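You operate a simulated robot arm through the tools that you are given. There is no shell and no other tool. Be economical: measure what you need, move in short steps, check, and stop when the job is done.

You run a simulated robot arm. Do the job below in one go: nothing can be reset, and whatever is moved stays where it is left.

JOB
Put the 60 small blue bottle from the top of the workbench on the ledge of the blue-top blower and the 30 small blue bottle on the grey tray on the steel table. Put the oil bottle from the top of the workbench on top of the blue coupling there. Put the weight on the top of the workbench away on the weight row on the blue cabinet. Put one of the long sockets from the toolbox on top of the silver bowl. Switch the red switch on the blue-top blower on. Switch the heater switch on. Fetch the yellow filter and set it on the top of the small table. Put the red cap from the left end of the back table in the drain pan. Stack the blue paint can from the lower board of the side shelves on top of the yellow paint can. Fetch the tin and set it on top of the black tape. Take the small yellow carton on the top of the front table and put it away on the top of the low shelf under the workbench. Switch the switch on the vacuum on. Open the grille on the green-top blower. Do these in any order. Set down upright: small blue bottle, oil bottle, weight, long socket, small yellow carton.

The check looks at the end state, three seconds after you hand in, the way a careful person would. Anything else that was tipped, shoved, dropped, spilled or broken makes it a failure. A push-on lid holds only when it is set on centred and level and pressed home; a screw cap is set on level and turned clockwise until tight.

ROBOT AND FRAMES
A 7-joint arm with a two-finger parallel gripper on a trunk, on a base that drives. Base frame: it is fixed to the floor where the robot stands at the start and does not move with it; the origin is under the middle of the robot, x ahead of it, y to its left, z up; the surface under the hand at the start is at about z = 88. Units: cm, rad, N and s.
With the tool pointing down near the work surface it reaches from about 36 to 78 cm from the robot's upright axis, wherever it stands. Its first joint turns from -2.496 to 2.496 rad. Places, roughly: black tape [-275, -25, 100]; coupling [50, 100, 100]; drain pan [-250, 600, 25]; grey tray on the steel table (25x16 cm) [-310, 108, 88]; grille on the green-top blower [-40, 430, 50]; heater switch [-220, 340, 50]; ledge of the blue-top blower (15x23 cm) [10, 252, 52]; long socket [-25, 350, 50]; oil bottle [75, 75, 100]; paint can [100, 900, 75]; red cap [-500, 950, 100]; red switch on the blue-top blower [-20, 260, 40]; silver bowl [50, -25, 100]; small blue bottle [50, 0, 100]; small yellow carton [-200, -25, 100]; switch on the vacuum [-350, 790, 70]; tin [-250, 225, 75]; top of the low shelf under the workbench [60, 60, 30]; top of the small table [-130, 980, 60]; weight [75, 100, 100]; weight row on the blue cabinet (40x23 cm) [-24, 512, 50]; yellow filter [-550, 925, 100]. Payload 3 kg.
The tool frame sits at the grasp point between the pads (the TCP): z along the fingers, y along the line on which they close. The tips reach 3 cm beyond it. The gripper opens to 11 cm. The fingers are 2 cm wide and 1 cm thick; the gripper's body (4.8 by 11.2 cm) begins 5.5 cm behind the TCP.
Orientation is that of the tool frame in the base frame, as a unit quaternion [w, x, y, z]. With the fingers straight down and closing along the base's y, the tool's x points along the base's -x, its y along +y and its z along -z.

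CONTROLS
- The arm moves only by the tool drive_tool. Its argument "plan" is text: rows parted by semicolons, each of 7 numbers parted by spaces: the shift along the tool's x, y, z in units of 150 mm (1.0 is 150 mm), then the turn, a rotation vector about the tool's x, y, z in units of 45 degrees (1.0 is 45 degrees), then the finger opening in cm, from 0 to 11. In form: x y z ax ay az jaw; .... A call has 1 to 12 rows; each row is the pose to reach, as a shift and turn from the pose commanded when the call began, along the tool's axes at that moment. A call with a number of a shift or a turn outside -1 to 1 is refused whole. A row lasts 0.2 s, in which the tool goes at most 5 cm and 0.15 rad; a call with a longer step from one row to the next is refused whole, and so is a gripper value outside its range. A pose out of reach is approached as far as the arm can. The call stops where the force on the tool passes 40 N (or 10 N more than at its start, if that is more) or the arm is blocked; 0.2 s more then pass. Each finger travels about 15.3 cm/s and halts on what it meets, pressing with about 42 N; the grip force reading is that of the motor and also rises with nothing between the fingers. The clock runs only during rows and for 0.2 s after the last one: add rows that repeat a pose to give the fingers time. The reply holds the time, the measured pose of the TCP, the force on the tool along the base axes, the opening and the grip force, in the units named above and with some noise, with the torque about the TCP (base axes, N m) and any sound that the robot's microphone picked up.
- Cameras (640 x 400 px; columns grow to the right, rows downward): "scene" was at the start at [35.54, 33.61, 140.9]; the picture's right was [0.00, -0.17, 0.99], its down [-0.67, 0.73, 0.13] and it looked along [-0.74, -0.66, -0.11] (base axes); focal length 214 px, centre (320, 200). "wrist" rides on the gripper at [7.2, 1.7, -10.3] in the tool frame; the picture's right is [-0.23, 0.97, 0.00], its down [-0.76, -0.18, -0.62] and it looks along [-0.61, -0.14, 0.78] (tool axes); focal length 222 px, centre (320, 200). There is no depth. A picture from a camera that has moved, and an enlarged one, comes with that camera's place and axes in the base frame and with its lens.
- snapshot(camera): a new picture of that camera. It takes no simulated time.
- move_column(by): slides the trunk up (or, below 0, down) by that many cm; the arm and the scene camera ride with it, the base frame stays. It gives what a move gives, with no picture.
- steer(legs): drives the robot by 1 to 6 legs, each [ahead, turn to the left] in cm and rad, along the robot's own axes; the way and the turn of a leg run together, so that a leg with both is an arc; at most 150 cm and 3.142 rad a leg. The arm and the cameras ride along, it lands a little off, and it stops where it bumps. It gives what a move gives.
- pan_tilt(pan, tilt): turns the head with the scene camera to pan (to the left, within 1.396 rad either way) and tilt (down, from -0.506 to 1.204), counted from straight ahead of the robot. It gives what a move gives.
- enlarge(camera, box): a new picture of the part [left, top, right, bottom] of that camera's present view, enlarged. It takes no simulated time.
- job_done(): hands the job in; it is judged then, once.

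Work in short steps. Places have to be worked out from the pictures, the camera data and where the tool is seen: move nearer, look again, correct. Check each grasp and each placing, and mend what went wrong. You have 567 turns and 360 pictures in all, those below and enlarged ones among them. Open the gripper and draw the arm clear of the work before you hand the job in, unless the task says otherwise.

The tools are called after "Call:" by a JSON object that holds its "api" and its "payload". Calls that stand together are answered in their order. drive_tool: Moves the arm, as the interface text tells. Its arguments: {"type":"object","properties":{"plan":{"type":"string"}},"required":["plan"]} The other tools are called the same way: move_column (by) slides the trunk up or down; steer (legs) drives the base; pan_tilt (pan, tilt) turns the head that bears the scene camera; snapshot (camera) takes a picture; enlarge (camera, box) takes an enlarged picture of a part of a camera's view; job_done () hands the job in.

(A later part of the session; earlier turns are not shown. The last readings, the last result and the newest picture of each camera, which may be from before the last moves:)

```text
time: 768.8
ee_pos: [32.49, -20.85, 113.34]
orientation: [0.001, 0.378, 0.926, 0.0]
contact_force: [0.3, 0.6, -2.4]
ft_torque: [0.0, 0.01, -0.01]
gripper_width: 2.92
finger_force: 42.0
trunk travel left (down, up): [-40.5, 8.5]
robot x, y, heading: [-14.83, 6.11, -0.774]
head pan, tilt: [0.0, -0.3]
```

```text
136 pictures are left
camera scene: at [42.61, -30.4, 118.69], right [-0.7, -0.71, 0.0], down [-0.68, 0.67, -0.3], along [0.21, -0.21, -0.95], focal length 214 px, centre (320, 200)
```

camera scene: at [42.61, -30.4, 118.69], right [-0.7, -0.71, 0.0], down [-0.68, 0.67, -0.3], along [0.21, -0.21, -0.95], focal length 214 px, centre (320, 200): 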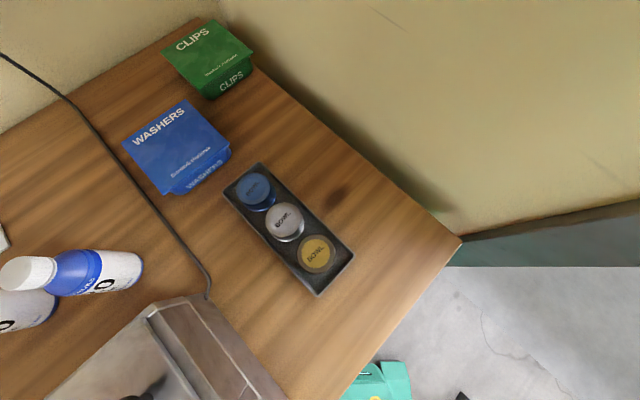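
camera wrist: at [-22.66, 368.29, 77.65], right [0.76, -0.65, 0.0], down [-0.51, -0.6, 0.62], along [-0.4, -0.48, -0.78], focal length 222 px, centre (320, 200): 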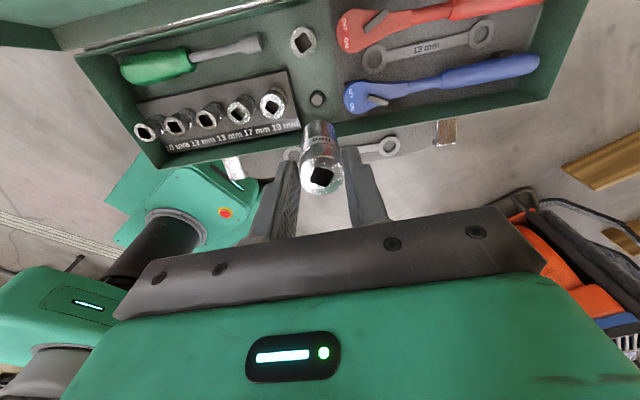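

The "silver bowl" is the middle of three small bowls in a tray, at about (49.6,-31.2). I move the base 6 cm nearer and bring the socket over it.

Call:
{"api": "steer", "payload": {"legs": [[6, 0]]}}

Call:
{"api": "drive_tool", "payload": {"plan": "-0.2 0 0 0 0 0 1.5; -0.4 0 0 0 0 0 1.5; -0.55 0.03 0 0 0 0 1.5"}}

Call:
{"api": "snapshot", "payload": {"camera": "wrist"}}

Call:
{"api": "pan_tilt", "payload": {"pan": 0, "tilt": 0.3}}

Call:
{"api": "snapshot", "payload": {"camera": "scene"}}

```text
time: 769.7
ee_pos: [36.71, -25.17, 113.42]
orientation: [0.001, 0.379, 0.926, 0.0]
contact_force: [-0.5, 0.4, -2.3]
ft_torque: [0.01, -0.02, -0.03]
gripper_width: 2.88
finger_force: 42.2
trunk travel left (down, up): [-40.5, 8.5]
robot x, y, heading: [-10.48, 1.79, -0.78]
head pan, tilt: [0.0, -0.3]
```

```text
time: 770.5
ee_pos: [43.07, -30.61, 113.42]
orientation: [0.0, 0.378, 0.926, 0.0]
contact_force: [-0.2, 0.2, -1.6]
ft_torque: [0.01, 0.0, 0.0]
gripper_width: 2.87
finger_force: 42.4
trunk travel left (down, up): [-40.5, 8.5]
robot x, y, heading: [-10.44, 1.81, -0.778]
head pan, tilt: [0.0, -0.3]
```

```text
135 pictures are left
camera wrist: at [39.07, -24.33, 123.75], right [0.84, 0.54, 0.0], down [0.42, -0.66, 0.62], along [0.33, -0.53, -0.78], focal length 222 px, centre (320, 200)
```

wrist: 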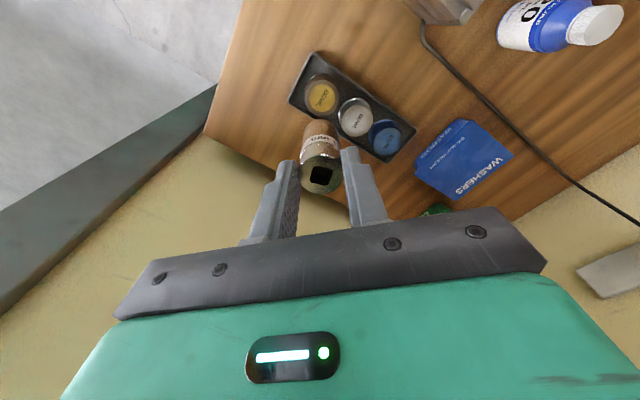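

```text
time: 771.5
ee_pos: [43.04, -30.49, 113.43]
orientation: [0.0, 0.378, 0.926, 0.0]
contact_force: [0.1, 0.5, -1.7]
ft_torque: [0.0, -0.06, -0.02]
gripper_width: 2.87
finger_force: 42.0
trunk travel left (down, up): [-40.5, 8.5]
robot x, y, heading: [-10.25, 2.03, -0.776]
head pan, tilt: [0.0, 0.3]
```

```text
134 pictures are left
camera scene: at [49.35, -36.45, 117.18], right [-0.7, -0.71, 0.0], down [-0.68, 0.67, 0.29], along [-0.21, 0.21, -0.96], focal length 214 px, centre (320, 200)
```

scene: 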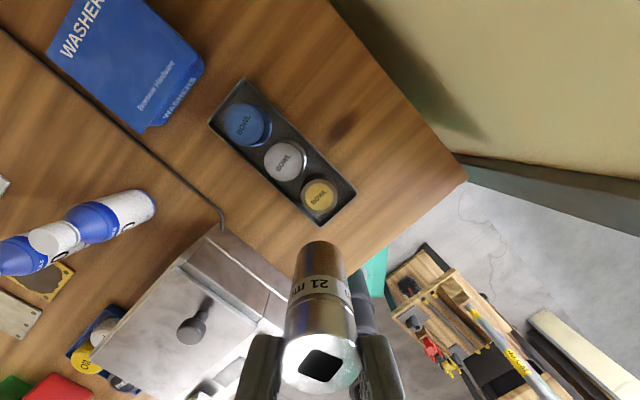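

Socket ("21 mm") held upright, bottom ≈9.6 cm below the TCP; the silver bowl's top is near (49.8,-31.0,90.5). I move over it and lower to z≈102.5.

Call:
{"api": "drive_tool", "payload": {"plan": "-0.11 0.1 0.1 0 0 0 1.5; -0.23 0.2 0.3 0 0 0 1.5; -0.345 0.29 0.5 0 0 0 1.5; -0.345 0.29 0.7 0 0 0 1.5"}}

Call:
{"api": "snapshot", "payload": {"camera": "wrist"}}

Call:
{"api": "snapshot", "payload": {"camera": "scene"}}

```text
time: 772.5
ee_pos: [49.75, -31.03, 102.99]
orientation: [-0.001, 0.378, 0.926, 0.0]
contact_force: [-1.5, -0.2, -1.5]
ft_torque: [-0.03, 0.02, -0.01]
gripper_width: 2.9
finger_force: 42.1
trunk travel left (down, up): [-40.5, 8.5]
robot x, y, heading: [-10.45, 1.93, -0.777]
head pan, tilt: [0.0, 0.3]
```

```text
133 pictures are left
camera wrist: at [45.7, -24.64, 113.39], right [0.84, 0.54, 0.0], down [0.42, -0.66, 0.62], along [0.33, -0.53, -0.78], focal length 222 px, centre (320, 200)
```

wrist: 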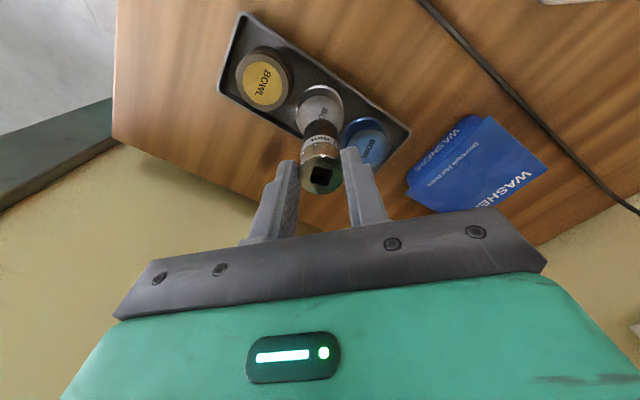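

```text
132 pictures are left
camera scene: at [55.97, -36.86, 106.8], right [-0.7, -0.71, 0.0], down [-0.68, 0.67, 0.3], along [-0.21, 0.21, -0.95], focal length 214 px, centre (320, 200)
```

scene: 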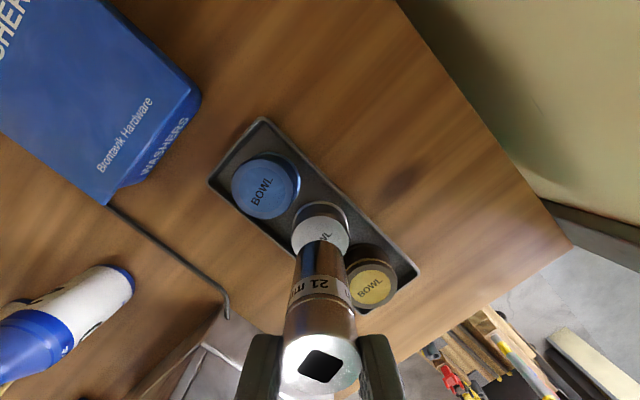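

Laterally aligned in both views; a 3 mm shift toward the robot seems right. I lower in fine steps to contact.

Call:
{"api": "drive_tool", "payload": {"plan": "0.02 0 0.07 0 0 0 1.5; 0.02 0 0.13 0 0 0 1.5; 0.02 0 0.17 0 0 0 1.5; 0.02 0 0.2 0 0 0 1.5; 0.02 0 0.225 0 0 0 1.5; 0.02 0 0.25 0 0 0 1.5; 0.02 0 0.275 0 0 0 1.5; 0.02 0 0.3 0 0 0 1.5"}}

Call:
{"api": "snapshot", "payload": {"camera": "scene"}}

Call:
{"api": "snapshot", "payload": {"camera": "wrist"}}

```text
time: 774.0
ee_pos: [49.81, -30.76, 99.82]
orientation: [0.006, 0.378, 0.926, 0.0]
contact_force: [-1.0, 1.4, 16.2]
ft_torque: [0.16, 0.25, 0.0]
gripper_width: 2.91
finger_force: 41.6
trunk travel left (down, up): [-40.5, 8.5]
robot x, y, heading: [-10.55, 2.06, -0.775]
head pan, tilt: [0.0, 0.3]
stopped in row 7: the force on the tool passed its limit at 48 N (the readings are from after the stop); the commanded pose is now the measured one
```

```text
131 pictures are left
camera scene: at [55.95, -36.66, 103.73], right [-0.7, -0.71, 0.0], down [-0.69, 0.67, 0.29], along [-0.2, 0.2, -0.96], focal length 214 px, centre (320, 200)
```

scene: 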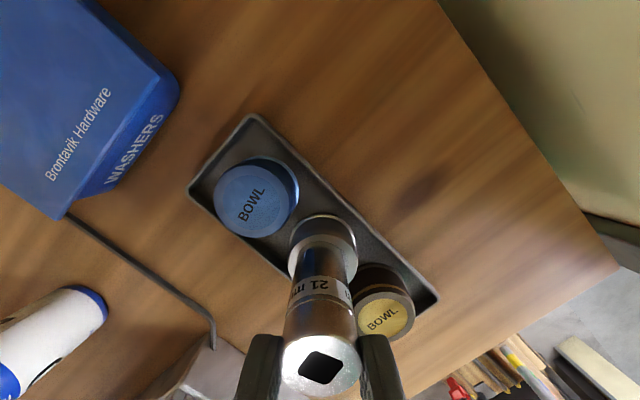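

```text
130 pictures are left
camera wrist: at [45.59, -24.42, 110.14], right [0.84, 0.54, 0.01], down [0.41, -0.66, 0.63], along [0.34, -0.53, -0.78], focal length 222 px, centre (320, 200)
```

wrist: 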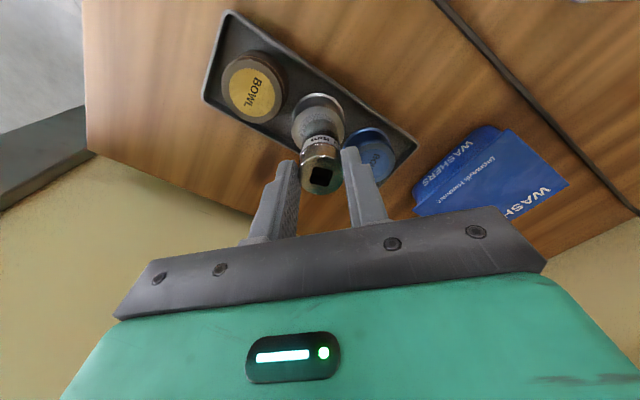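

Seated and centred. I unload, open and rise.

Call:
{"api": "drive_tool", "payload": {"plan": "0 0 -0.006 0 0 0 2.9; 0 0 -0.006 0 0 0 4; 0 0 -0.006 0 0 0 5; 0 0 -0.006 0 0 0 5; 0 0 -0.2 0 0 0 5; 0 0 -0.5 0 0 0 5; 0 0 -0.8 0 0 0 5; 0 0 -1 0 0 0 5"}}

Call:
{"api": "snapshot", "payload": {"camera": "scene"}}

```text
time: 775.8
ee_pos: [49.69, -30.53, 114.71]
orientation: [0.003, 0.379, 0.926, 0.0]
contact_force: [-0.5, 0.2, -0.4]
ft_torque: [0.03, 0.0, 0.0]
gripper_width: 5.0
finger_force: 0.1
trunk travel left (down, up): [-40.5, 8.5]
robot x, y, heading: [-10.71, 1.95, -0.777]
head pan, tilt: [0.0, 0.3]
```

```text
129 pictures are left
camera scene: at [55.91, -36.5, 118.55], right [-0.7, -0.71, 0.0], down [-0.68, 0.67, 0.29], along [-0.21, 0.2, -0.96], focal length 214 px, centre (320, 200)
```

scene: 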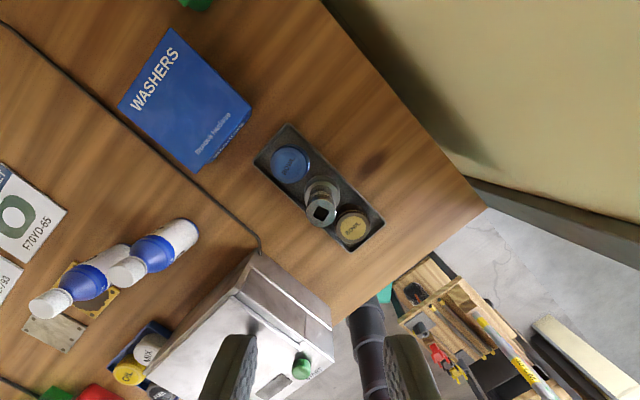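

The socket stands on the silver bowl. Now I read the small blue bottles' labels.

Call:
{"api": "enlarge", "payload": {"camera": "scene", "box": [0, 180, 230, 340]}}

Call:
{"api": "pan_tilt", "payload": {"pan": -0.6, "tilt": -0.1}}

Call:
{"api": "snapshot", "payload": {"camera": "wrist"}}

```text
2.50 times, centred on (115, 260) of scene
camera zoom: at [55.91, -36.5, 118.55], right [-0.7, -0.71, 0.0], down [-0.68, 0.67, 0.29], along [-0.21, 0.2, -0.96], focal length 536 px, centre (832, 50)
```

zoom: 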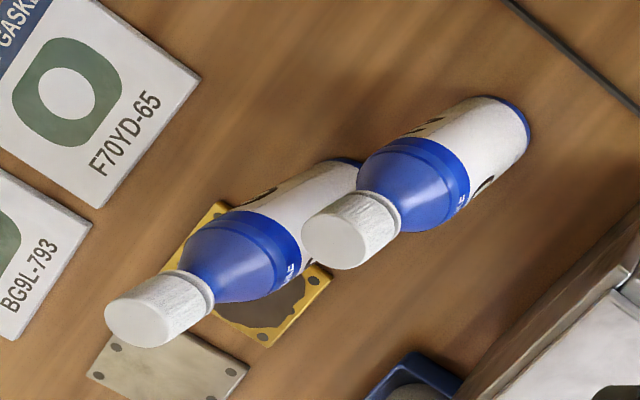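

```text
time: 776.8
ee_pos: [49.75, -30.65, 114.61]
orientation: [0.003, 0.379, 0.925, 0.0]
contact_force: [0.1, -0.3, 0.4]
ft_torque: [0.02, 0.02, -0.01]
gripper_width: 5.0
finger_force: 0.0
trunk travel left (down, up): [-40.5, 8.5]
robot x, y, heading: [-10.38, 2.14, -0.773]
head pan, tilt: [-0.6, -0.099]
```

```text
127 pictures are left
camera wrist: at [45.62, -24.28, 125.01], right [0.84, 0.54, 0.0], down [0.42, -0.66, 0.63], along [0.34, -0.53, -0.78], focal length 222 px, centre (320, 200)
```

wrist: 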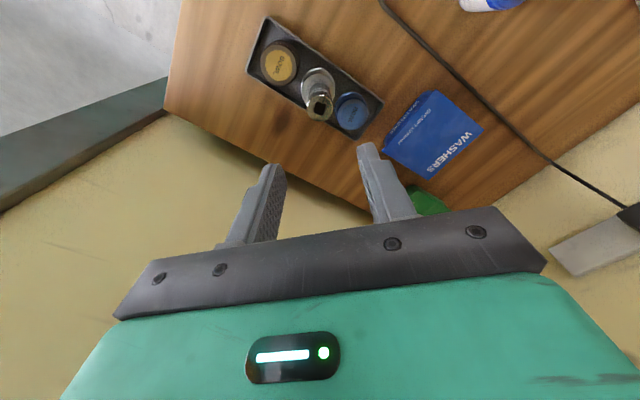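

The labels face the other way. I move the hand over to the left side of the bottles to read them.

Call:
{"api": "drive_tool", "payload": {"plan": "0.2 0.2 -0.05 0 0 0 5; 0.4 0.4 -0.1 0 0 0 5; 0.6 0.6 -0.1 0 0 0 5; 0.82 0.75 -0.1 0 0 0 5"}}

Call:
{"api": "drive_tool", "payload": {"plan": "0.2 0.2 0 0 0 0 5; 0.4 0.4 0 0 0 0 5; 0.6 0.6 0 0 0 0 5; 0.8 0.8 0 0 0 0 5"}}

Call:
{"api": "pan_tilt", "payload": {"pan": -0.3, "tilt": -0.5}}

Call:
{"api": "snapshot", "payload": {"camera": "scene"}}

```text
time: 777.8
ee_pos: [48.72, -14.12, 116.07]
orientation: [0.004, 0.379, 0.926, 0.0]
contact_force: [-0.5, 0.1, 0.0]
ft_torque: [0.02, 0.01, -0.03]
gripper_width: 5.01
finger_force: 0.0
trunk travel left (down, up): [-40.5, 8.5]
robot x, y, heading: [-10.46, 2.02, -0.777]
head pan, tilt: [-0.6, -0.099]
```

```text
time: 778.8
ee_pos: [48.32, 2.8, 115.77]
orientation: [0.004, 0.379, 0.925, 0.0]
contact_force: [-0.2, -0.4, -0.2]
ft_torque: [0.03, 0.02, 0.01]
gripper_width: 5.0
finger_force: 0.0
trunk travel left (down, up): [-40.5, 8.5]
robot x, y, heading: [-10.36, 2.31, -0.779]
head pan, tilt: [-0.6, -0.099]
```

```text
time: 779.7
ee_pos: [48.44, 2.74, 115.73]
orientation: [0.003, 0.378, 0.926, 0.0]
contact_force: [0.8, 0.0, -0.3]
ft_torque: [-0.02, -0.01, -0.04]
gripper_width: 5.02
finger_force: 0.1
trunk travel left (down, up): [-40.5, 8.5]
robot x, y, heading: [-10.82, 2.0, -0.779]
head pan, tilt: [-0.3, -0.499]
```

```text
126 pictures are left
camera scene: at [58.03, -9.27, 122.66], right [-0.67, -0.68, 0.29], down [-0.72, 0.51, -0.46], along [0.16, -0.52, -0.84], focal length 214 px, centre (320, 200)
```

scene: 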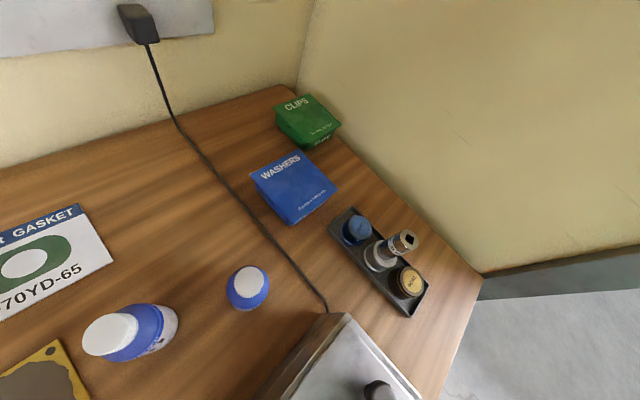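

Call:
{"api": "drive_tool", "payload": {"plan": "0.23 -0.2 0 0 0 0 5; 0.46 -0.4 0 0 0 0 5; 0.7 -0.6 0 0 0 0 5; 0.93 -0.8 0 0 0 0 5"}}

Call:
{"api": "pan_tilt", "payload": {"pan": 0.8, "tilt": -0.4}}

Call:
{"api": "snapshot", "payload": {"camera": "scene"}}

```text
time: 780.7
ee_pos: [30.17, 4.07, 115.74]
orientation: [0.004, 0.379, 0.925, -0.001]
contact_force: [0.6, 0.4, -0.8]
ft_torque: [-0.01, 0.04, 0.02]
gripper_width: 4.99
finger_force: 0.0
trunk travel left (down, up): [-40.5, 8.5]
robot x, y, heading: [-10.62, 2.25, -0.776]
head pan, tilt: [-0.3, -0.499]
```

```text
time: 782.0
ee_pos: [30.26, 3.97, 115.8]
orientation: [0.003, 0.378, 0.926, 0.0]
contact_force: [-0.2, 0.1, -0.5]
ft_torque: [-0.02, 0.0, -0.03]
gripper_width: 5.0
finger_force: 0.0
trunk travel left (down, up): [-40.5, 8.5]
robot x, y, heading: [-10.45, 2.48, -0.779]
head pan, tilt: [0.799, -0.4]
```

```text
125 pictures are left
camera scene: at [44.43, -2.38, 124.02], right [-0.48, -0.5, -0.72], down [-0.46, 0.84, -0.28], along [0.74, 0.2, -0.64], focal length 214 px, centre (320, 200)
```

scene: 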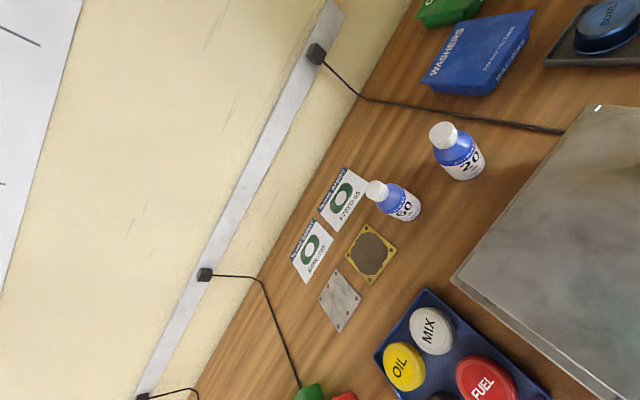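

The labels read "60" (at about (64.2,-0.3)) and "20"; so the third bottle near the front must be "30". I go for the 60: raise reach by moving 3 cm nearer and move above it.

Call:
{"api": "steer", "payload": {"legs": [[3, 0]]}}

Call:
{"api": "drive_tool", "payload": {"plan": "-0.23 0.2 0 0 0 0 7; -0.46 0.4 0 0 0 0 7; -0.7 0.6 0 0 0 0 7; -0.9 0.8 0 0 0 0 8"}}

Call:
{"api": "drive_tool", "payload": {"plan": "-0.15 0.2 0.1 0 0 0 8; -0.3 0.4 0.3 0 0 0 8; -0.42 0.6 0.5 0 0 0 8"}}

Call:
{"api": "snapshot", "payload": {"camera": "wrist"}}

```text
time: 782.8
ee_pos: [32.33, 1.76, 115.77]
orientation: [0.004, 0.379, 0.925, -0.001]
contact_force: [0.7, -0.5, -0.2]
ft_torque: [-0.02, 0.0, -0.01]
gripper_width: 5.02
finger_force: 0.0
trunk travel left (down, up): [-40.5, 8.5]
robot x, y, heading: [-8.61, -0.36, -0.776]
head pan, tilt: [0.799, -0.4]
```

```text
time: 783.8
ee_pos: [50.45, 0.84, 115.9]
orientation: [0.004, 0.379, 0.926, 0.0]
contact_force: [-0.3, -1.2, 0.7]
ft_torque: [0.04, -0.07, 0.01]
gripper_width: 8.01
finger_force: 0.1
trunk travel left (down, up): [-40.5, 8.5]
robot x, y, heading: [-8.02, -0.08, -0.779]
head pan, tilt: [0.799, -0.4]
```

```text
time: 784.6
ee_pos: [61.54, 2.7, 108.29]
orientation: [0.002, 0.378, 0.926, 0.0]
contact_force: [1.7, 0.8, -0.8]
ft_torque: [-0.03, 0.1, 0.03]
gripper_width: 8.0
finger_force: 0.1
trunk travel left (down, up): [-40.5, 8.5]
robot x, y, heading: [-8.02, -0.16, -0.771]
head pan, tilt: [0.799, -0.4]
```

```text
124 pictures are left
camera wrist: at [57.48, 9.16, 118.71], right [0.84, 0.54, 0.0], down [0.42, -0.66, 0.63], along [0.34, -0.53, -0.78], focal length 222 px, centre (320, 200)
```

wrist: 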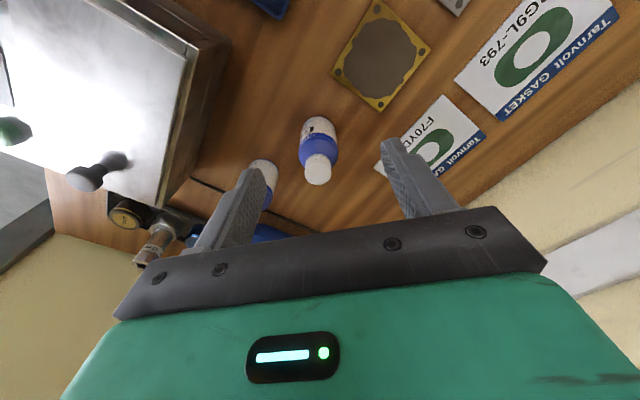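

The 60 bottle stands at (63.9,-0.8), top z≈98.8. I align, descend to z≈94.8 and close.

Call:
{"api": "drive_tool", "payload": {"plan": "-0.14 -0.03 0.1 0 0 0 8; -0.277 -0.055 0.3 0 0 0 8; -0.277 -0.055 0.6 0 0 0 8; -0.277 -0.055 0.8 0 0 0 8; -0.277 -0.055 0.9 0 0 0 8"}}

Call:
{"api": "snapshot", "payload": {"camera": "wrist"}}

```text
time: 785.8
ee_pos: [62.35, -2.54, 95.74]
orientation: [0.004, 0.379, 0.925, -0.001]
contact_force: [0.4, -0.3, 0.4]
ft_torque: [-0.01, -0.01, 0.0]
gripper_width: 7.98
finger_force: 0.1
out of reach, approached as far as the arm can: row 2, 3, 4, 5
trunk travel left (down, up): [-40.5, 8.5]
robot x, y, heading: [-8.25, -0.41, -0.776]
head pan, tilt: [0.799, -0.4]
```

```text
123 pictures are left
camera wrist: at [58.25, 3.86, 106.03], right [0.84, 0.54, 0.0], down [0.41, -0.66, 0.63], along [0.34, -0.53, -0.78], focal length 222 px, centre (320, 200)
```

wrist: 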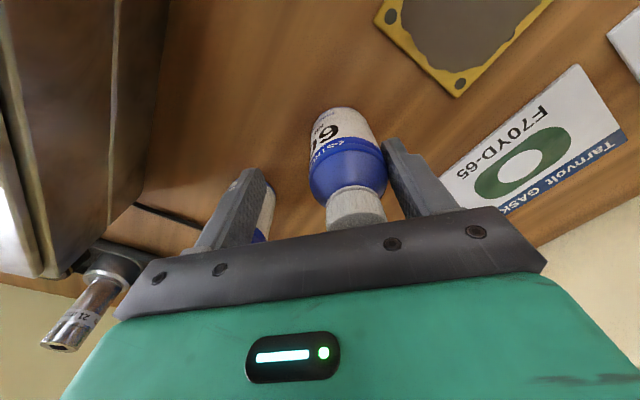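

Reach is 2 cm short sideways. I go up, drive 3.5 cm nearer, and re-approach.

Call:
{"api": "drive_tool", "payload": {"plan": "0 0 -0.25 0 0 0 8; 0 0 -0.5 0 0 0 8; 0 0 -0.8 0 0 0 8"}}

Call:
{"api": "steer", "payload": {"legs": [[3.5, 0]]}}

Call:
{"api": "snapshot", "payload": {"camera": "wrist"}}

```text
time: 786.6
ee_pos: [62.52, -2.13, 107.89]
orientation: [0.004, 0.378, 0.926, -0.001]
contact_force: [0.1, -0.2, 0.8]
ft_torque: [-0.04, 0.02, 0.03]
gripper_width: 8.0
finger_force: 0.0
trunk travel left (down, up): [-40.5, 8.5]
robot x, y, heading: [-8.36, -0.13, -0.783]
head pan, tilt: [0.799, -0.4]
```

```text
time: 787.5
ee_pos: [65.01, -4.63, 107.76]
orientation: [0.003, 0.379, 0.925, -0.001]
contact_force: [0.3, 0.7, 0.5]
ft_torque: [-0.01, -0.01, -0.01]
gripper_width: 8.0
finger_force: 0.0
trunk travel left (down, up): [-40.5, 8.5]
robot x, y, heading: [-5.65, -2.38, -0.779]
head pan, tilt: [0.799, -0.4]
```

```text
122 pictures are left
camera wrist: at [60.92, 1.73, 118.24], right [0.84, 0.54, 0.0], down [0.41, -0.66, 0.63], along [0.34, -0.53, -0.78], focal length 222 px, centre (320, 200)
```

wrist: 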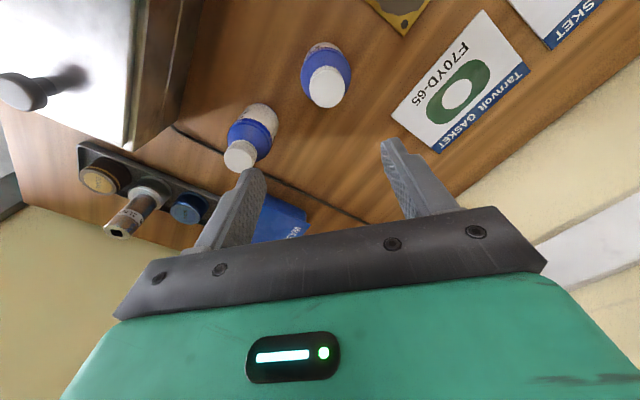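

Call:
{"api": "drive_tool", "payload": {"plan": "0.11 0.06 0.1 0 0 0 8; 0.225 0.115 0.3 0 0 0 8; 0.225 0.115 0.6 0 0 0 8; 0.225 0.115 0.8 0 0 0 8; 0.225 0.115 0.87 0 0 0 8"}}

Call:
{"api": "snapshot", "payload": {"camera": "wrist"}}

```text
time: 788.7
ee_pos: [63.94, -1.06, 94.91]
orientation: [0.003, 0.378, 0.926, -0.001]
contact_force: [-0.3, -0.5, -0.1]
ft_torque: [-0.01, 0.0, 0.02]
gripper_width: 7.99
finger_force: 0.0
trunk travel left (down, up): [-40.5, 8.5]
robot x, y, heading: [-5.93, -2.33, -0.777]
head pan, tilt: [0.799, -0.4]
```

```text
121 pictures are left
camera wrist: at [59.93, 5.31, 105.3], right [0.84, 0.54, 0.0], down [0.42, -0.66, 0.63], along [0.34, -0.53, -0.78], focal length 222 px, centre (320, 200)
```

wrist: 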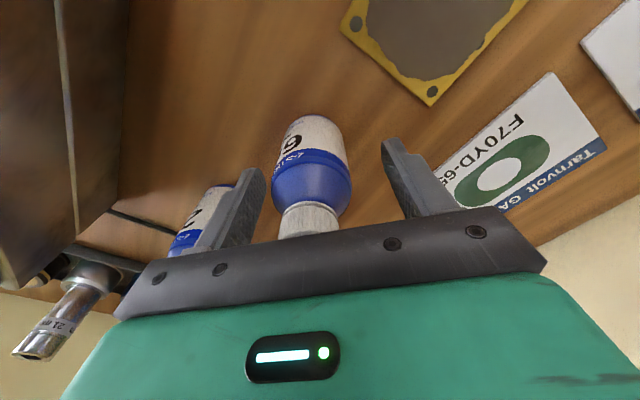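

Well placed; I close and lift.

Call:
{"api": "drive_tool", "payload": {"plan": "0 0 0 0 0 0 6; 0 0 0 0 0 0 4; 0 0 0 0 0 0 3; 0 0 0 0 0 0 3"}}

Call:
{"api": "drive_tool", "payload": {"plan": "0 0 -0.15 0 0 0 3; 0 0 -0.4 0 0 0 3; 0 0 -0.65 0 0 0 3; 0.2 0 -0.9 0 0 0 3; 0.5 0 -1 0 0 0 3; 0.8 0 -1 0 0 0 3"}}

Call:
{"api": "snapshot", "payload": {"camera": "wrist"}}

```text
time: 789.7
ee_pos: [63.98, -1.12, 94.9]
orientation: [0.004, 0.379, 0.925, 0.0]
contact_force: [0.4, -0.5, -0.5]
ft_torque: [-0.02, 0.01, -0.02]
gripper_width: 4.52
finger_force: 42.2
trunk travel left (down, up): [-40.5, 8.5]
robot x, y, heading: [-5.69, -2.64, -0.778]
head pan, tilt: [0.799, -0.4]
```

```text
time: 791.1
ee_pos: [55.19, 7.35, 109.77]
orientation: [0.004, 0.378, 0.926, -0.001]
contact_force: [-0.1, -1.0, -1.5]
ft_torque: [0.02, 0.04, 0.01]
gripper_width: 4.51
finger_force: 41.8
trunk travel left (down, up): [-40.5, 8.5]
robot x, y, heading: [-5.7, -2.8, -0.777]
head pan, tilt: [0.799, -0.4]
```

```text
120 pictures are left
camera wrist: at [51.1, 13.78, 120.05], right [0.84, 0.54, 0.0], down [0.41, -0.66, 0.63], along [0.34, -0.53, -0.78], focal length 222 px, centre (320, 200)
```

wrist: 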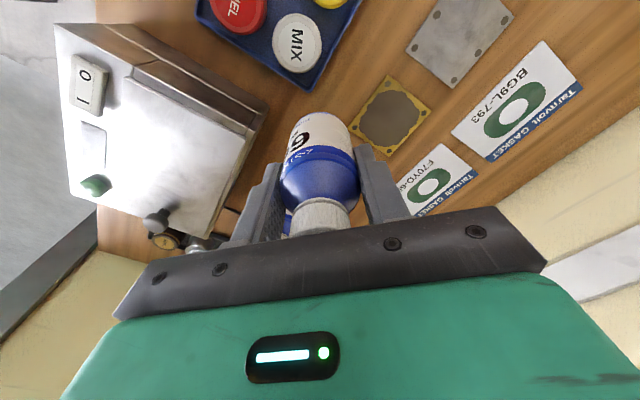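

The 60 bottle is held (4.5 cm). I raise the trunk, reverse out, and head north to the blue-top blower.

Call:
{"api": "move_column", "payload": {"by": 8}}

Call:
{"api": "steer", "payload": {"legs": [[-55, 0], [0, 2.13], [112, 0]]}}

Call:
{"api": "pan_tilt", "payload": {"pan": -0.2, "tilt": -0.5}}

Call:
{"api": "snapshot", "payload": {"camera": "scene"}}

```text
time: 792.3
ee_pos: [55.15, 7.38, 117.76]
orientation: [0.004, 0.379, 0.926, 0.0]
contact_force: [0.5, 0.0, -0.7]
ft_torque: [0.02, 0.0, 0.01]
gripper_width: 4.52
finger_force: 42.7
trunk travel left (down, up): [-48.5, 0.5]
robot x, y, heading: [-6.17, -2.31, -0.778]
head pan, tilt: [0.799, -0.4]
```

```text
time: 799.7
ee_pos: [-74.33, 90.11, 117.73]
orientation: [0.003, -0.515, 0.857, 0.003]
contact_force: [-0.5, -1.0, -1.3]
ft_torque: [-0.01, -0.01, -0.02]
gripper_width: 4.54
finger_force: 41.7
trunk travel left (down, up): [-48.5, 0.5]
robot x, y, heading: [-47.14, 34.74, 0.944]
head pan, tilt: [0.799, -0.4]
stopped in leg 2: the robot was blocked; the commanded pose is now the measured one
```

```text
time: 801.0
ee_pos: [-74.21, 90.28, 117.69]
orientation: [0.004, -0.515, 0.857, 0.003]
contact_force: [-0.1, 0.2, -0.8]
ft_torque: [-0.02, -0.02, 0.0]
gripper_width: 4.53
finger_force: 42.0
trunk travel left (down, up): [-48.5, 0.5]
robot x, y, heading: [-47.24, 34.39, 0.949]
head pan, tilt: [-0.201, -0.499]
```

```text
119 pictures are left
camera scene: at [-65.58, 102.8, 124.42], right [0.87, -0.46, 0.2], down [-0.33, -0.82, -0.48], along [0.38, 0.35, -0.86], focal length 214 px, centre (320, 200)
```

scene: 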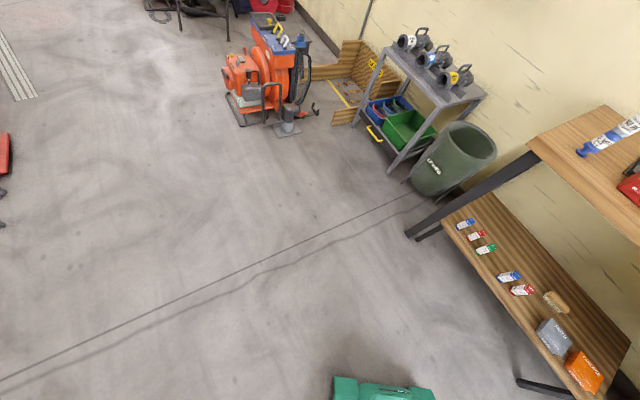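

Only the rack behind stops further turning; I drive ahead first, then straighten to +y.

Call:
{"api": "steer", "payload": {"legs": [[55, 0], [0, 0.6], [75, 0]]}}

Call:
{"api": "pan_tilt", "payload": {"pan": -0.5, "tilt": -0.4}}

Call:
{"api": "snapshot", "payload": {"camera": "scene"}}

```text
time: 809.5
ee_pos: [-66.97, 185.15, 117.61]
orientation: [-0.001, 0.747, -0.665, -0.003]
contact_force: [-0.1, 1.1, -1.4]
ft_torque: [0.03, 0.01, 0.03]
gripper_width: 4.54
finger_force: 41.8
trunk travel left (down, up): [-48.5, 0.5]
robot x, y, heading: [-13.56, 154.6, 1.553]
head pan, tilt: [-0.201, -0.499]
```

```text
time: 810.3
ee_pos: [-66.88, 185.1, 117.76]
orientation: [-0.002, 0.748, -0.664, -0.004]
contact_force: [-0.1, 0.2, -1.3]
ft_torque: [0.0, 0.01, 0.01]
gripper_width: 4.54
finger_force: 42.4
trunk travel left (down, up): [-48.5, 0.5]
robot x, y, heading: [-13.8, 154.64, 1.552]
head pan, tilt: [-0.499, -0.4]
```

```text
118 pictures are left
camera scene: at [-64.78, 199.61, 124.59], right [0.87, 0.1, 0.48], down [0.29, -0.89, -0.35], along [0.39, 0.44, -0.81], focal length 214 px, centre (320, 200)
```

scene: 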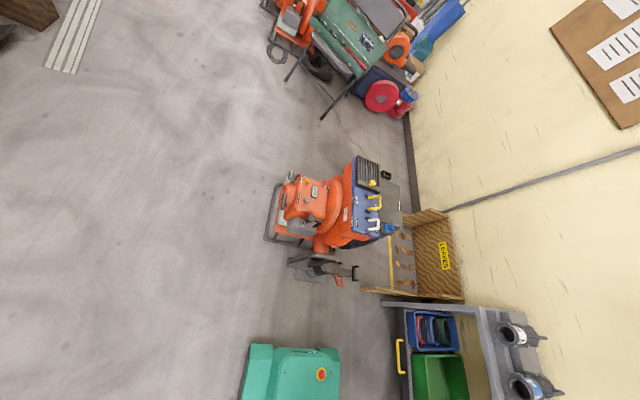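

The grey ledge is on the blower's +x side at about (11,251). I drive 27 cm ahead and bring the hand over to look.

Call:
{"api": "steer", "payload": {"legs": [[27, 0]]}}

Call:
{"api": "drive_tool", "payload": {"plan": "-0.2 -0.2 0 0 0 0 3; -0.4 -0.4 0 0 0 0 3; -0.6 -0.6 0 0 0 0 3; -0.8 -0.8 0 0 0 0 3"}}

Call:
{"api": "drive_tool", "payload": {"plan": "-0.1 -0.28 0 0 0 0 3; -0.2 -0.56 0 0 0 0 3; -0.3 -0.85 0 0 0 0 3; -0.35 -1 0 0 0 0 3"}}

Call:
{"api": "drive_tool", "payload": {"plan": "-0.1 -0.28 0 0 0 0 3; -0.2 -0.56 0 0 0 0 3; -0.3 -0.85 0 0 0 0 3; -0.35 -1 0 0 0 0 3"}}

Call:
{"api": "pan_tilt", "payload": {"pan": -0.3, "tilt": -0.2}}

Call:
{"api": "snapshot", "payload": {"camera": "scene"}}

```text
time: 812.2
ee_pos: [-66.54, 212.0, 117.61]
orientation: [-0.002, 0.749, -0.663, -0.003]
contact_force: [0.9, 0.2, -1.4]
ft_torque: [0.0, 0.0, -0.02]
gripper_width: 4.57
finger_force: 42.0
trunk travel left (down, up): [-48.5, 0.5]
robot x, y, heading: [-12.64, 182.02, 1.555]
head pan, tilt: [-0.499, -0.4]
```

```text
time: 813.2
ee_pos: [-56.24, 225.55, 117.83]
orientation: [-0.002, 0.749, -0.663, -0.003]
contact_force: [-0.3, 0.0, -2.4]
ft_torque: [0.01, 0.01, 0.01]
gripper_width: 4.51
finger_force: 42.1
trunk travel left (down, up): [-48.5, 0.5]
robot x, y, heading: [-12.56, 182.09, 1.56]
head pan, tilt: [-0.499, -0.4]
```

```text
time: 814.2
ee_pos: [-41.78, 232.55, 117.78]
orientation: [-0.002, 0.749, -0.663, -0.003]
contact_force: [0.6, 0.8, -0.3]
ft_torque: [-0.03, 0.02, 0.02]
gripper_width: 4.51
finger_force: 41.7
trunk travel left (down, up): [-48.5, 0.5]
robot x, y, heading: [-12.45, 181.67, 1.554]
head pan, tilt: [-0.499, -0.4]
```

```text
time: 815.2
ee_pos: [-27.53, 239.63, 117.8]
orientation: [-0.002, 0.748, -0.663, -0.003]
contact_force: [-0.3, 0.2, -0.7]
ft_torque: [-0.01, -0.03, 0.0]
gripper_width: 4.52
finger_force: 41.8
trunk travel left (down, up): [-48.5, 0.5]
robot x, y, heading: [-12.93, 181.78, 1.549]
head pan, tilt: [-0.499, -0.4]
```

```text
time: 816.0
ee_pos: [-27.53, 239.49, 117.94]
orientation: [-0.001, 0.748, -0.663, -0.003]
contact_force: [-0.6, -0.1, -1.3]
ft_torque: [0.05, -0.01, 0.04]
gripper_width: 4.53
finger_force: 41.8
trunk travel left (down, up): [-48.5, 0.5]
robot x, y, heading: [-12.97, 181.86, 1.553]
head pan, tilt: [-0.3, -0.201]
```

```text
117 pictures are left
camera scene: at [-26.26, 252.34, 123.18], right [0.95, 0.11, 0.29], down [0.18, -0.96, -0.2], along [0.26, 0.24, -0.93], focal length 214 px, centre (320, 200)
```

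scene: 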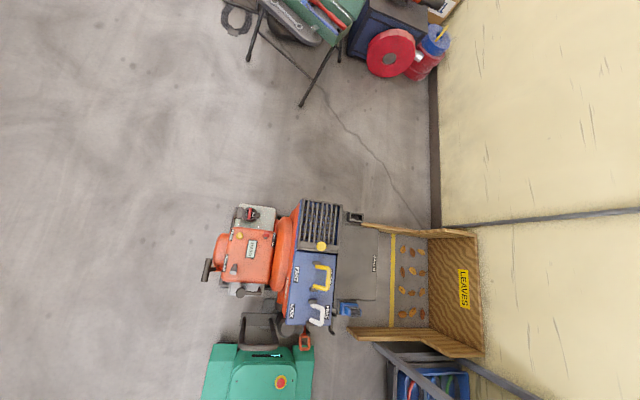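

The ledge centre is ≈(10.5,251); I'll set the bottle on its nearer part at (10.5,245.5). I move across, then lower the trunk.

Call:
{"api": "drive_tool", "payload": {"plan": "0 -0.3 0 0 0 0 3; 0 -0.6 0 0 0 0 3; -0.02 -0.9 0 0 0 0 3"}}

Call:
{"api": "drive_tool", "payload": {"plan": "0 -0.3 0 0 0 0 3; 0 -0.6 0 0 0 0 3; -0.02 -0.9 0 0 0 0 3"}}

Call:
{"api": "drive_tool", "payload": {"plan": "0 -0.3 0 0 0 0 3; 0 -0.6 0 0 0 0 3; -0.02 -0.75 0 0 0 0 3"}}

Call:
{"api": "move_column", "payload": {"by": -40}}

Call:
{"api": "snapshot", "payload": {"camera": "wrist"}}

Call:
{"api": "pan_tilt", "payload": {"pan": 0, "tilt": 0}}

Call:
{"api": "snapshot", "payload": {"camera": "scene"}}

```text
time: 816.8
ee_pos: [-14.36, 241.35, 117.66]
orientation: [-0.002, 0.748, -0.663, -0.003]
contact_force: [-0.3, -0.1, -0.2]
ft_torque: [-0.01, 0.0, 0.02]
gripper_width: 4.54
finger_force: 41.9
trunk travel left (down, up): [-48.5, 0.5]
robot x, y, heading: [-12.88, 181.83, 1.549]
head pan, tilt: [-0.3, -0.201]
```

```text
time: 817.5
ee_pos: [-4.37, 237.8, 117.08]
orientation: [-0.007, 0.745, -0.667, -0.005]
contact_force: [4.2, 0.4, -0.5]
ft_torque: [-0.04, 0.22, -0.04]
gripper_width: 4.52
finger_force: 42.2
out of reach, approached as far as the arm can: row 1, 2, 3
trunk travel left (down, up): [-48.5, 0.5]
robot x, y, heading: [-12.92, 181.86, 1.554]
head pan, tilt: [-0.3, -0.201]
```

```text
time: 818.4
ee_pos: [-0.97, 234.07, 116.05]
orientation: [-0.003, 0.747, -0.665, -0.003]
contact_force: [0.5, 0.0, -1.0]
ft_torque: [-0.02, 0.02, -0.01]
gripper_width: 4.52
finger_force: 42.1
out of reach, approached as far as the arm can: row 1, 2, 3
trunk travel left (down, up): [-48.5, 0.5]
robot x, y, heading: [-12.81, 181.38, 1.552]
head pan, tilt: [-0.3, -0.201]
```

```text
time: 822.2
ee_pos: [-1.11, 234.23, 75.97]
orientation: [-0.004, 0.747, -0.664, -0.003]
contact_force: [-0.3, 0.3, -1.2]
ft_torque: [0.02, -0.05, 0.02]
gripper_width: 4.52
finger_force: 42.4
trunk travel left (down, up): [-8.5, 40.5]
robot x, y, heading: [-12.7, 181.82, 1.553]
head pan, tilt: [-0.3, -0.201]
```

```text
116 pictures are left
camera wrist: at [-1.9, 226.7, 86.41], right [-0.99, 0.11, 0.0], down [0.09, 0.77, 0.63], along [0.07, 0.63, -0.78], focal length 222 px, centre (320, 200)
```

wrist: 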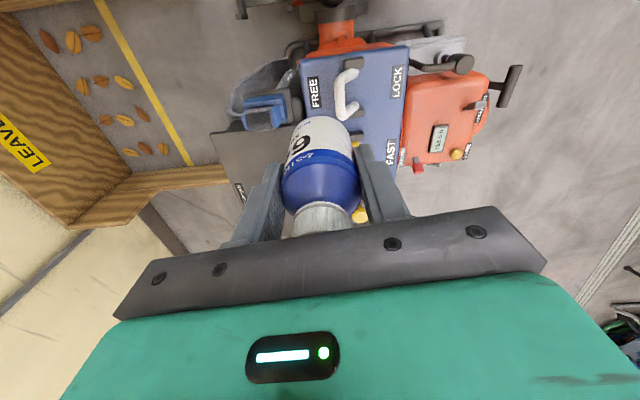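

```text
time: 823.0
ee_pos: [-1.16, 234.16, 76.05]
orientation: [-0.004, 0.747, -0.665, -0.004]
contact_force: [-0.1, -0.5, -0.4]
ft_torque: [-0.02, 0.01, 0.02]
gripper_width: 4.51
finger_force: 42.1
trunk travel left (down, up): [-8.5, 40.5]
robot x, y, heading: [-12.77, 182.09, 1.554]
head pan, tilt: [0.0, 0.0]
```

```text
115 pictures are left
camera scene: at [-1.94, 244.92, 80.34], right [0.99, 0.12, 0.0], down [0.12, -0.99, -0.01], along [0.0, 0.01, -1.0], focal length 214 px, centre (320, 200)
```

scene: 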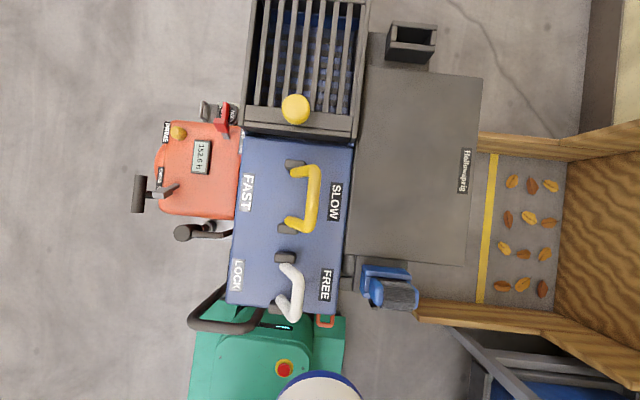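

I can see the ledge plate clearly (x≈2.7–19, y≈239–262). I move to (11,243.5) and lower toward it.

Call:
{"api": "drive_tool", "payload": {"plan": "-0.12 -0.22 0 0 0 0 3; -0.25 -0.44 0 0 0 0 3; -0.37 -0.66 0 0 0 0 3; -0.5 -0.875 0 0 0 0 3; -0.5 -0.875 0.3 0 0 0 3; -0.5 -0.875 0.6 0 0 0 3; -0.5 -0.875 0.85 0 0 0 3"}}

Call:
{"api": "snapshot", "payload": {"camera": "wrist"}}

Call:
{"api": "snapshot", "payload": {"camera": "scene"}}

```text
time: 824.6
ee_pos: [3.04, 233.89, 64.29]
orientation: [-0.017, 0.744, -0.668, -0.003]
contact_force: [-2.1, -3.8, 17.8]
ft_torque: [-0.07, -0.2, -0.06]
gripper_width: 4.54
finger_force: 41.8
out of reach, approached as far as the arm can: row 1, 2, 3, 4, 5, 6, 7
trunk travel left (down, up): [-8.5, 40.5]
robot x, y, heading: [-12.71, 181.42, 1.554]
head pan, tilt: [0.0, 0.0]
stopped in row 7: the force on the tool passed its limit at 52 N (the readings are from after the stop); the commanded pose is now the measured one
```

```text
114 pictures are left
camera wrist: at [1.89, 226.3, 74.43], right [-0.99, 0.12, -0.01], down [0.09, 0.76, 0.65], along [0.09, 0.64, -0.76], focal length 222 px, centre (320, 200)
```

wrist: 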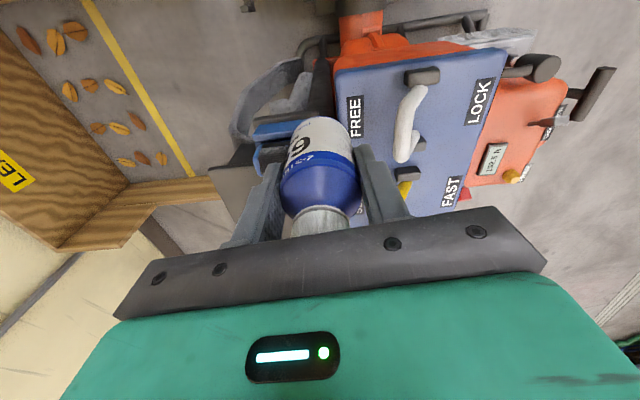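

```text
113 pictures are left
camera scene: at [2.17, 244.63, 68.74], right [0.99, 0.11, 0.02], down [0.11, -0.99, -0.03], along [0.02, 0.03, -1.0], focal length 214 px, centre (320, 200)
```

scene: 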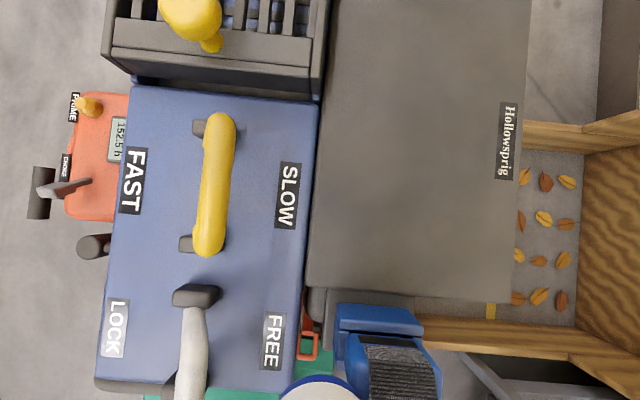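

The wrist's counter-clockwise limit is what blocks; I lift off the blue clamp, rotate the hand ~40° clockwise, then move over.

Call:
{"api": "drive_tool", "payload": {"plan": "0 0 -0.2 0 0 0 3; 0 0 -0.45 0 0 0.17 3; 0 0 -0.6 0 0 0.34 3; 0 0 -0.6 0 0 0.51 3; 0 0 -0.6 0 0 0.68 3; 0 0 -0.6 0 0 0.87 3"}}

Call:
{"api": "snapshot", "payload": {"camera": "wrist"}}

```text
time: 826.0
ee_pos: [3.01, 233.77, 72.95]
orientation: [0.015, -0.475, 0.88, 0.007]
contact_force: [-0.1, 0.5, -0.9]
ft_torque: [0.04, 0.01, -0.01]
gripper_width: 4.55
finger_force: 41.7
trunk travel left (down, up): [-8.5, 40.5]
robot x, y, heading: [-12.45, 181.71, 1.562]
head pan, tilt: [0.0, 0.0]
```

```text
112 pictures are left
camera wrist: at [-2.68, 228.34, 83.23], right [-0.69, 0.72, 0.01], down [0.55, 0.52, 0.65], along [0.46, 0.45, -0.76], focal length 222 px, centre (320, 200)
```

wrist: 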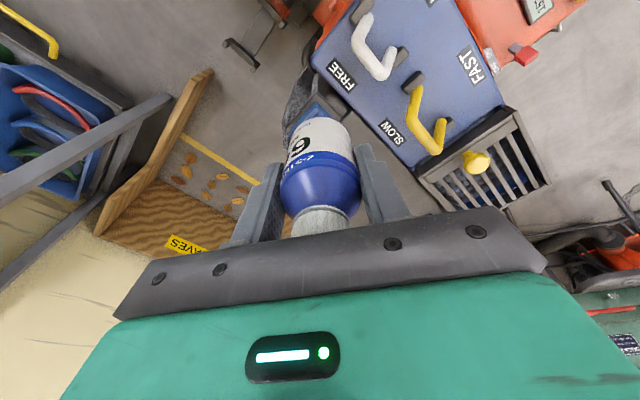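

Call:
{"api": "drive_tool", "payload": {"plan": "-0.21 -0.02 0 0 0.01 0 3; -0.42 -0.045 0 0 0.02 0 3; -0.63 -0.07 0 0 0.03 0 3; -0.834 -0.09 0 0 0.042 0 3; -0.834 -0.09 0.3 0 0.042 0 3; -0.834 -0.09 0.6 0 0.042 0 3"}}

Call:
{"api": "snapshot", "payload": {"camera": "wrist"}}

Call:
{"api": "snapshot", "payload": {"camera": "scene"}}

```text
time: 827.4
ee_pos: [10.96, 243.87, 64.39]
orientation: [0.0, -0.477, 0.879, 0.001]
contact_force: [-0.4, -0.6, 0.1]
ft_torque: [0.0, -0.02, 0.01]
gripper_width: 4.54
finger_force: 41.9
trunk travel left (down, up): [-8.5, 40.5]
robot x, y, heading: [-12.61, 181.78, 1.554]
head pan, tilt: [0.0, 0.0]
```

```text
111 pictures are left
camera wrist: at [5.58, 238.73, 74.87], right [-0.69, 0.72, 0.0], down [0.56, 0.54, 0.62], along [0.45, 0.43, -0.78], focal length 222 px, centre (320, 200)
```

wrist: 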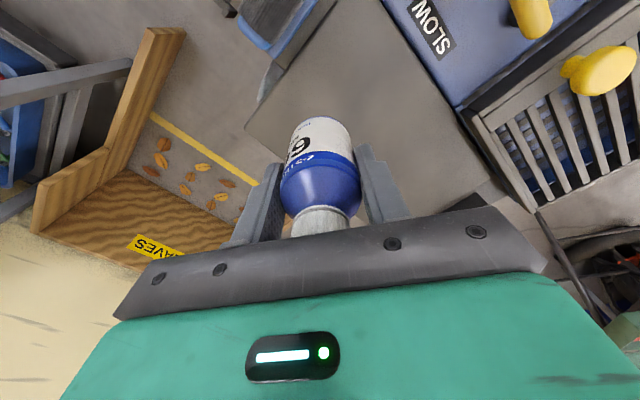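

```text
110 pictures are left
camera scene: at [17.37, 252.93, 68.62], right [0.84, -0.55, 0.0], down [-0.55, -0.84, 0.0], along [0.0, 0.0, -1.0], focal length 214 px, centre (320, 200)
```

scene: 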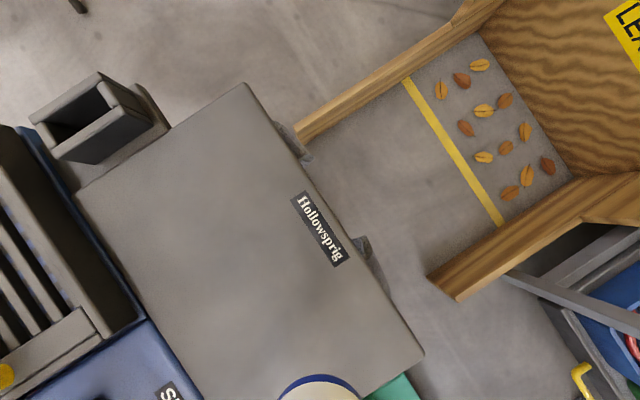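

The bottle is well inside the ledge area (≥5 cm from edges). I lower to contact.

Call:
{"api": "drive_tool", "payload": {"plan": "0 0 0.15 0 0 0 3; 0 0 0.25 0 0 0 3; 0 0 0.3 0 0 0 3; 0 0 0.33 0 0 0 3; 0 0 0.355 0 0 0 3; 0 0 0.38 0 0 0 3; 0 0 0.405 0 0 0 3; 0 0 0.43 0 0 0 3"}}

```text
time: 828.9
ee_pos: [11.09, 243.86, 59.06]
orientation: [0.002, -0.476, 0.879, 0.003]
contact_force: [0.7, -3.3, 22.1]
ft_torque: [-0.06, -0.08, 0.0]
gripper_width: 4.54
finger_force: 42.2
trunk travel left (down, up): [-8.5, 40.5]
robot x, y, heading: [-12.72, 181.53, 1.557]
head pan, tilt: [0.0, 0.0]
stopped in row 7: the force on the tool passed its limit at 45 N (the readings are from after the stop); the commanded pose is now the measured one
```

Contact at exactly 59.06. I release and rise.

Call:
{"api": "drive_tool", "payload": {"plan": "0 0 -0.008 0 0 0 4.5; 0 0 -0.008 0 0 0 6; 0 0 -0.008 0 0 0 7; 0 0 -0.008 0 0 0 7; 0 0 -0.25 0 0 0 7; 0 0 -0.55 0 0 0 7; 0 0 -0.85 0 0 0 7; 0 0 -1 0 0 0 7"}}

Call:
{"api": "move_column", "payload": {"by": 8}}

Call:
{"api": "pan_tilt", "payload": {"pan": 0.6, "tilt": 0.3}}

Call:
{"api": "snapshot", "payload": {"camera": "scene"}}

Call:
{"api": "snapshot", "payload": {"camera": "wrist"}}

```text
time: 830.7
ee_pos: [11.11, 243.86, 73.88]
orientation: [0.001, -0.477, 0.879, 0.002]
contact_force: [-0.6, 0.4, -0.2]
ft_torque: [-0.04, 0.01, -0.01]
gripper_width: 7.0
finger_force: 0.0
trunk travel left (down, up): [-8.5, 40.5]
robot x, y, heading: [-13.06, 181.63, 1.554]
head pan, tilt: [0.0, 0.0]
```

```text
time: 831.9
ee_pos: [10.97, 243.84, 81.9]
orientation: [0.001, -0.478, 0.878, 0.002]
contact_force: [-0.5, 0.3, -0.4]
ft_torque: [0.01, 0.03, 0.0]
gripper_width: 7.02
finger_force: 0.0
trunk travel left (down, up): [-16.5, 32.5]
robot x, y, heading: [-12.62, 181.77, 1.551]
head pan, tilt: [0.0, 0.0]
```

```text
time: 832.9
ee_pos: [10.96, 243.91, 81.84]
orientation: [0.001, -0.477, 0.879, 0.002]
contact_force: [-0.5, -0.2, 0.3]
ft_torque: [0.01, 0.0, -0.02]
gripper_width: 6.99
finger_force: 0.0
trunk travel left (down, up): [-16.5, 32.5]
robot x, y, heading: [-12.91, 181.66, 1.549]
head pan, tilt: [0.6, 0.3]
```

```text
109 pictures are left
camera scene: at [11.51, 253.45, 87.44], right [0.69, -0.45, -0.57], down [-0.38, -0.89, 0.24], along [-0.61, 0.05, -0.79], focal length 214 px, centre (320, 200)
```

scene: 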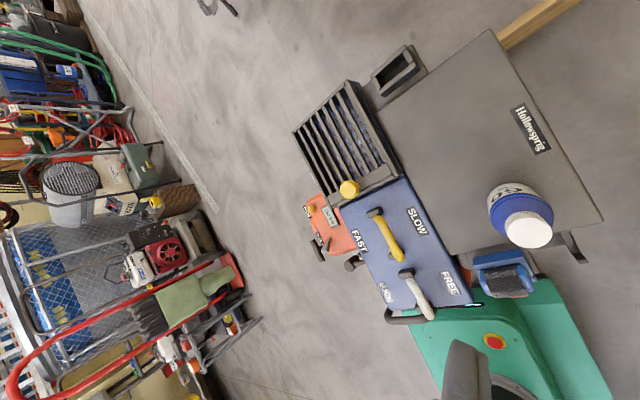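

```text
108 pictures are left
camera wrist: at [5.64, 238.68, 92.33], right [-0.69, 0.72, 0.0], down [0.56, 0.54, 0.63], along [0.45, 0.43, -0.78], focal length 222 px, centre (320, 200)
```

wrist: 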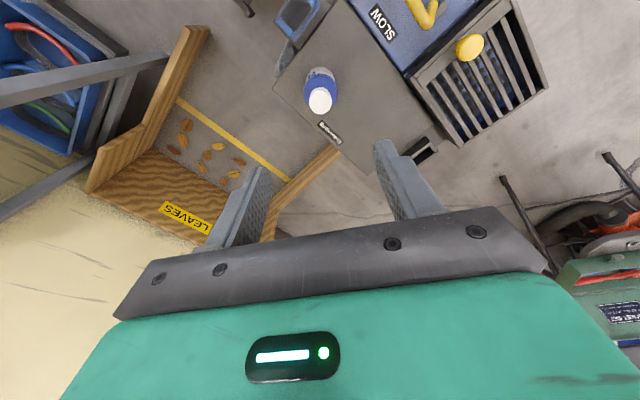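

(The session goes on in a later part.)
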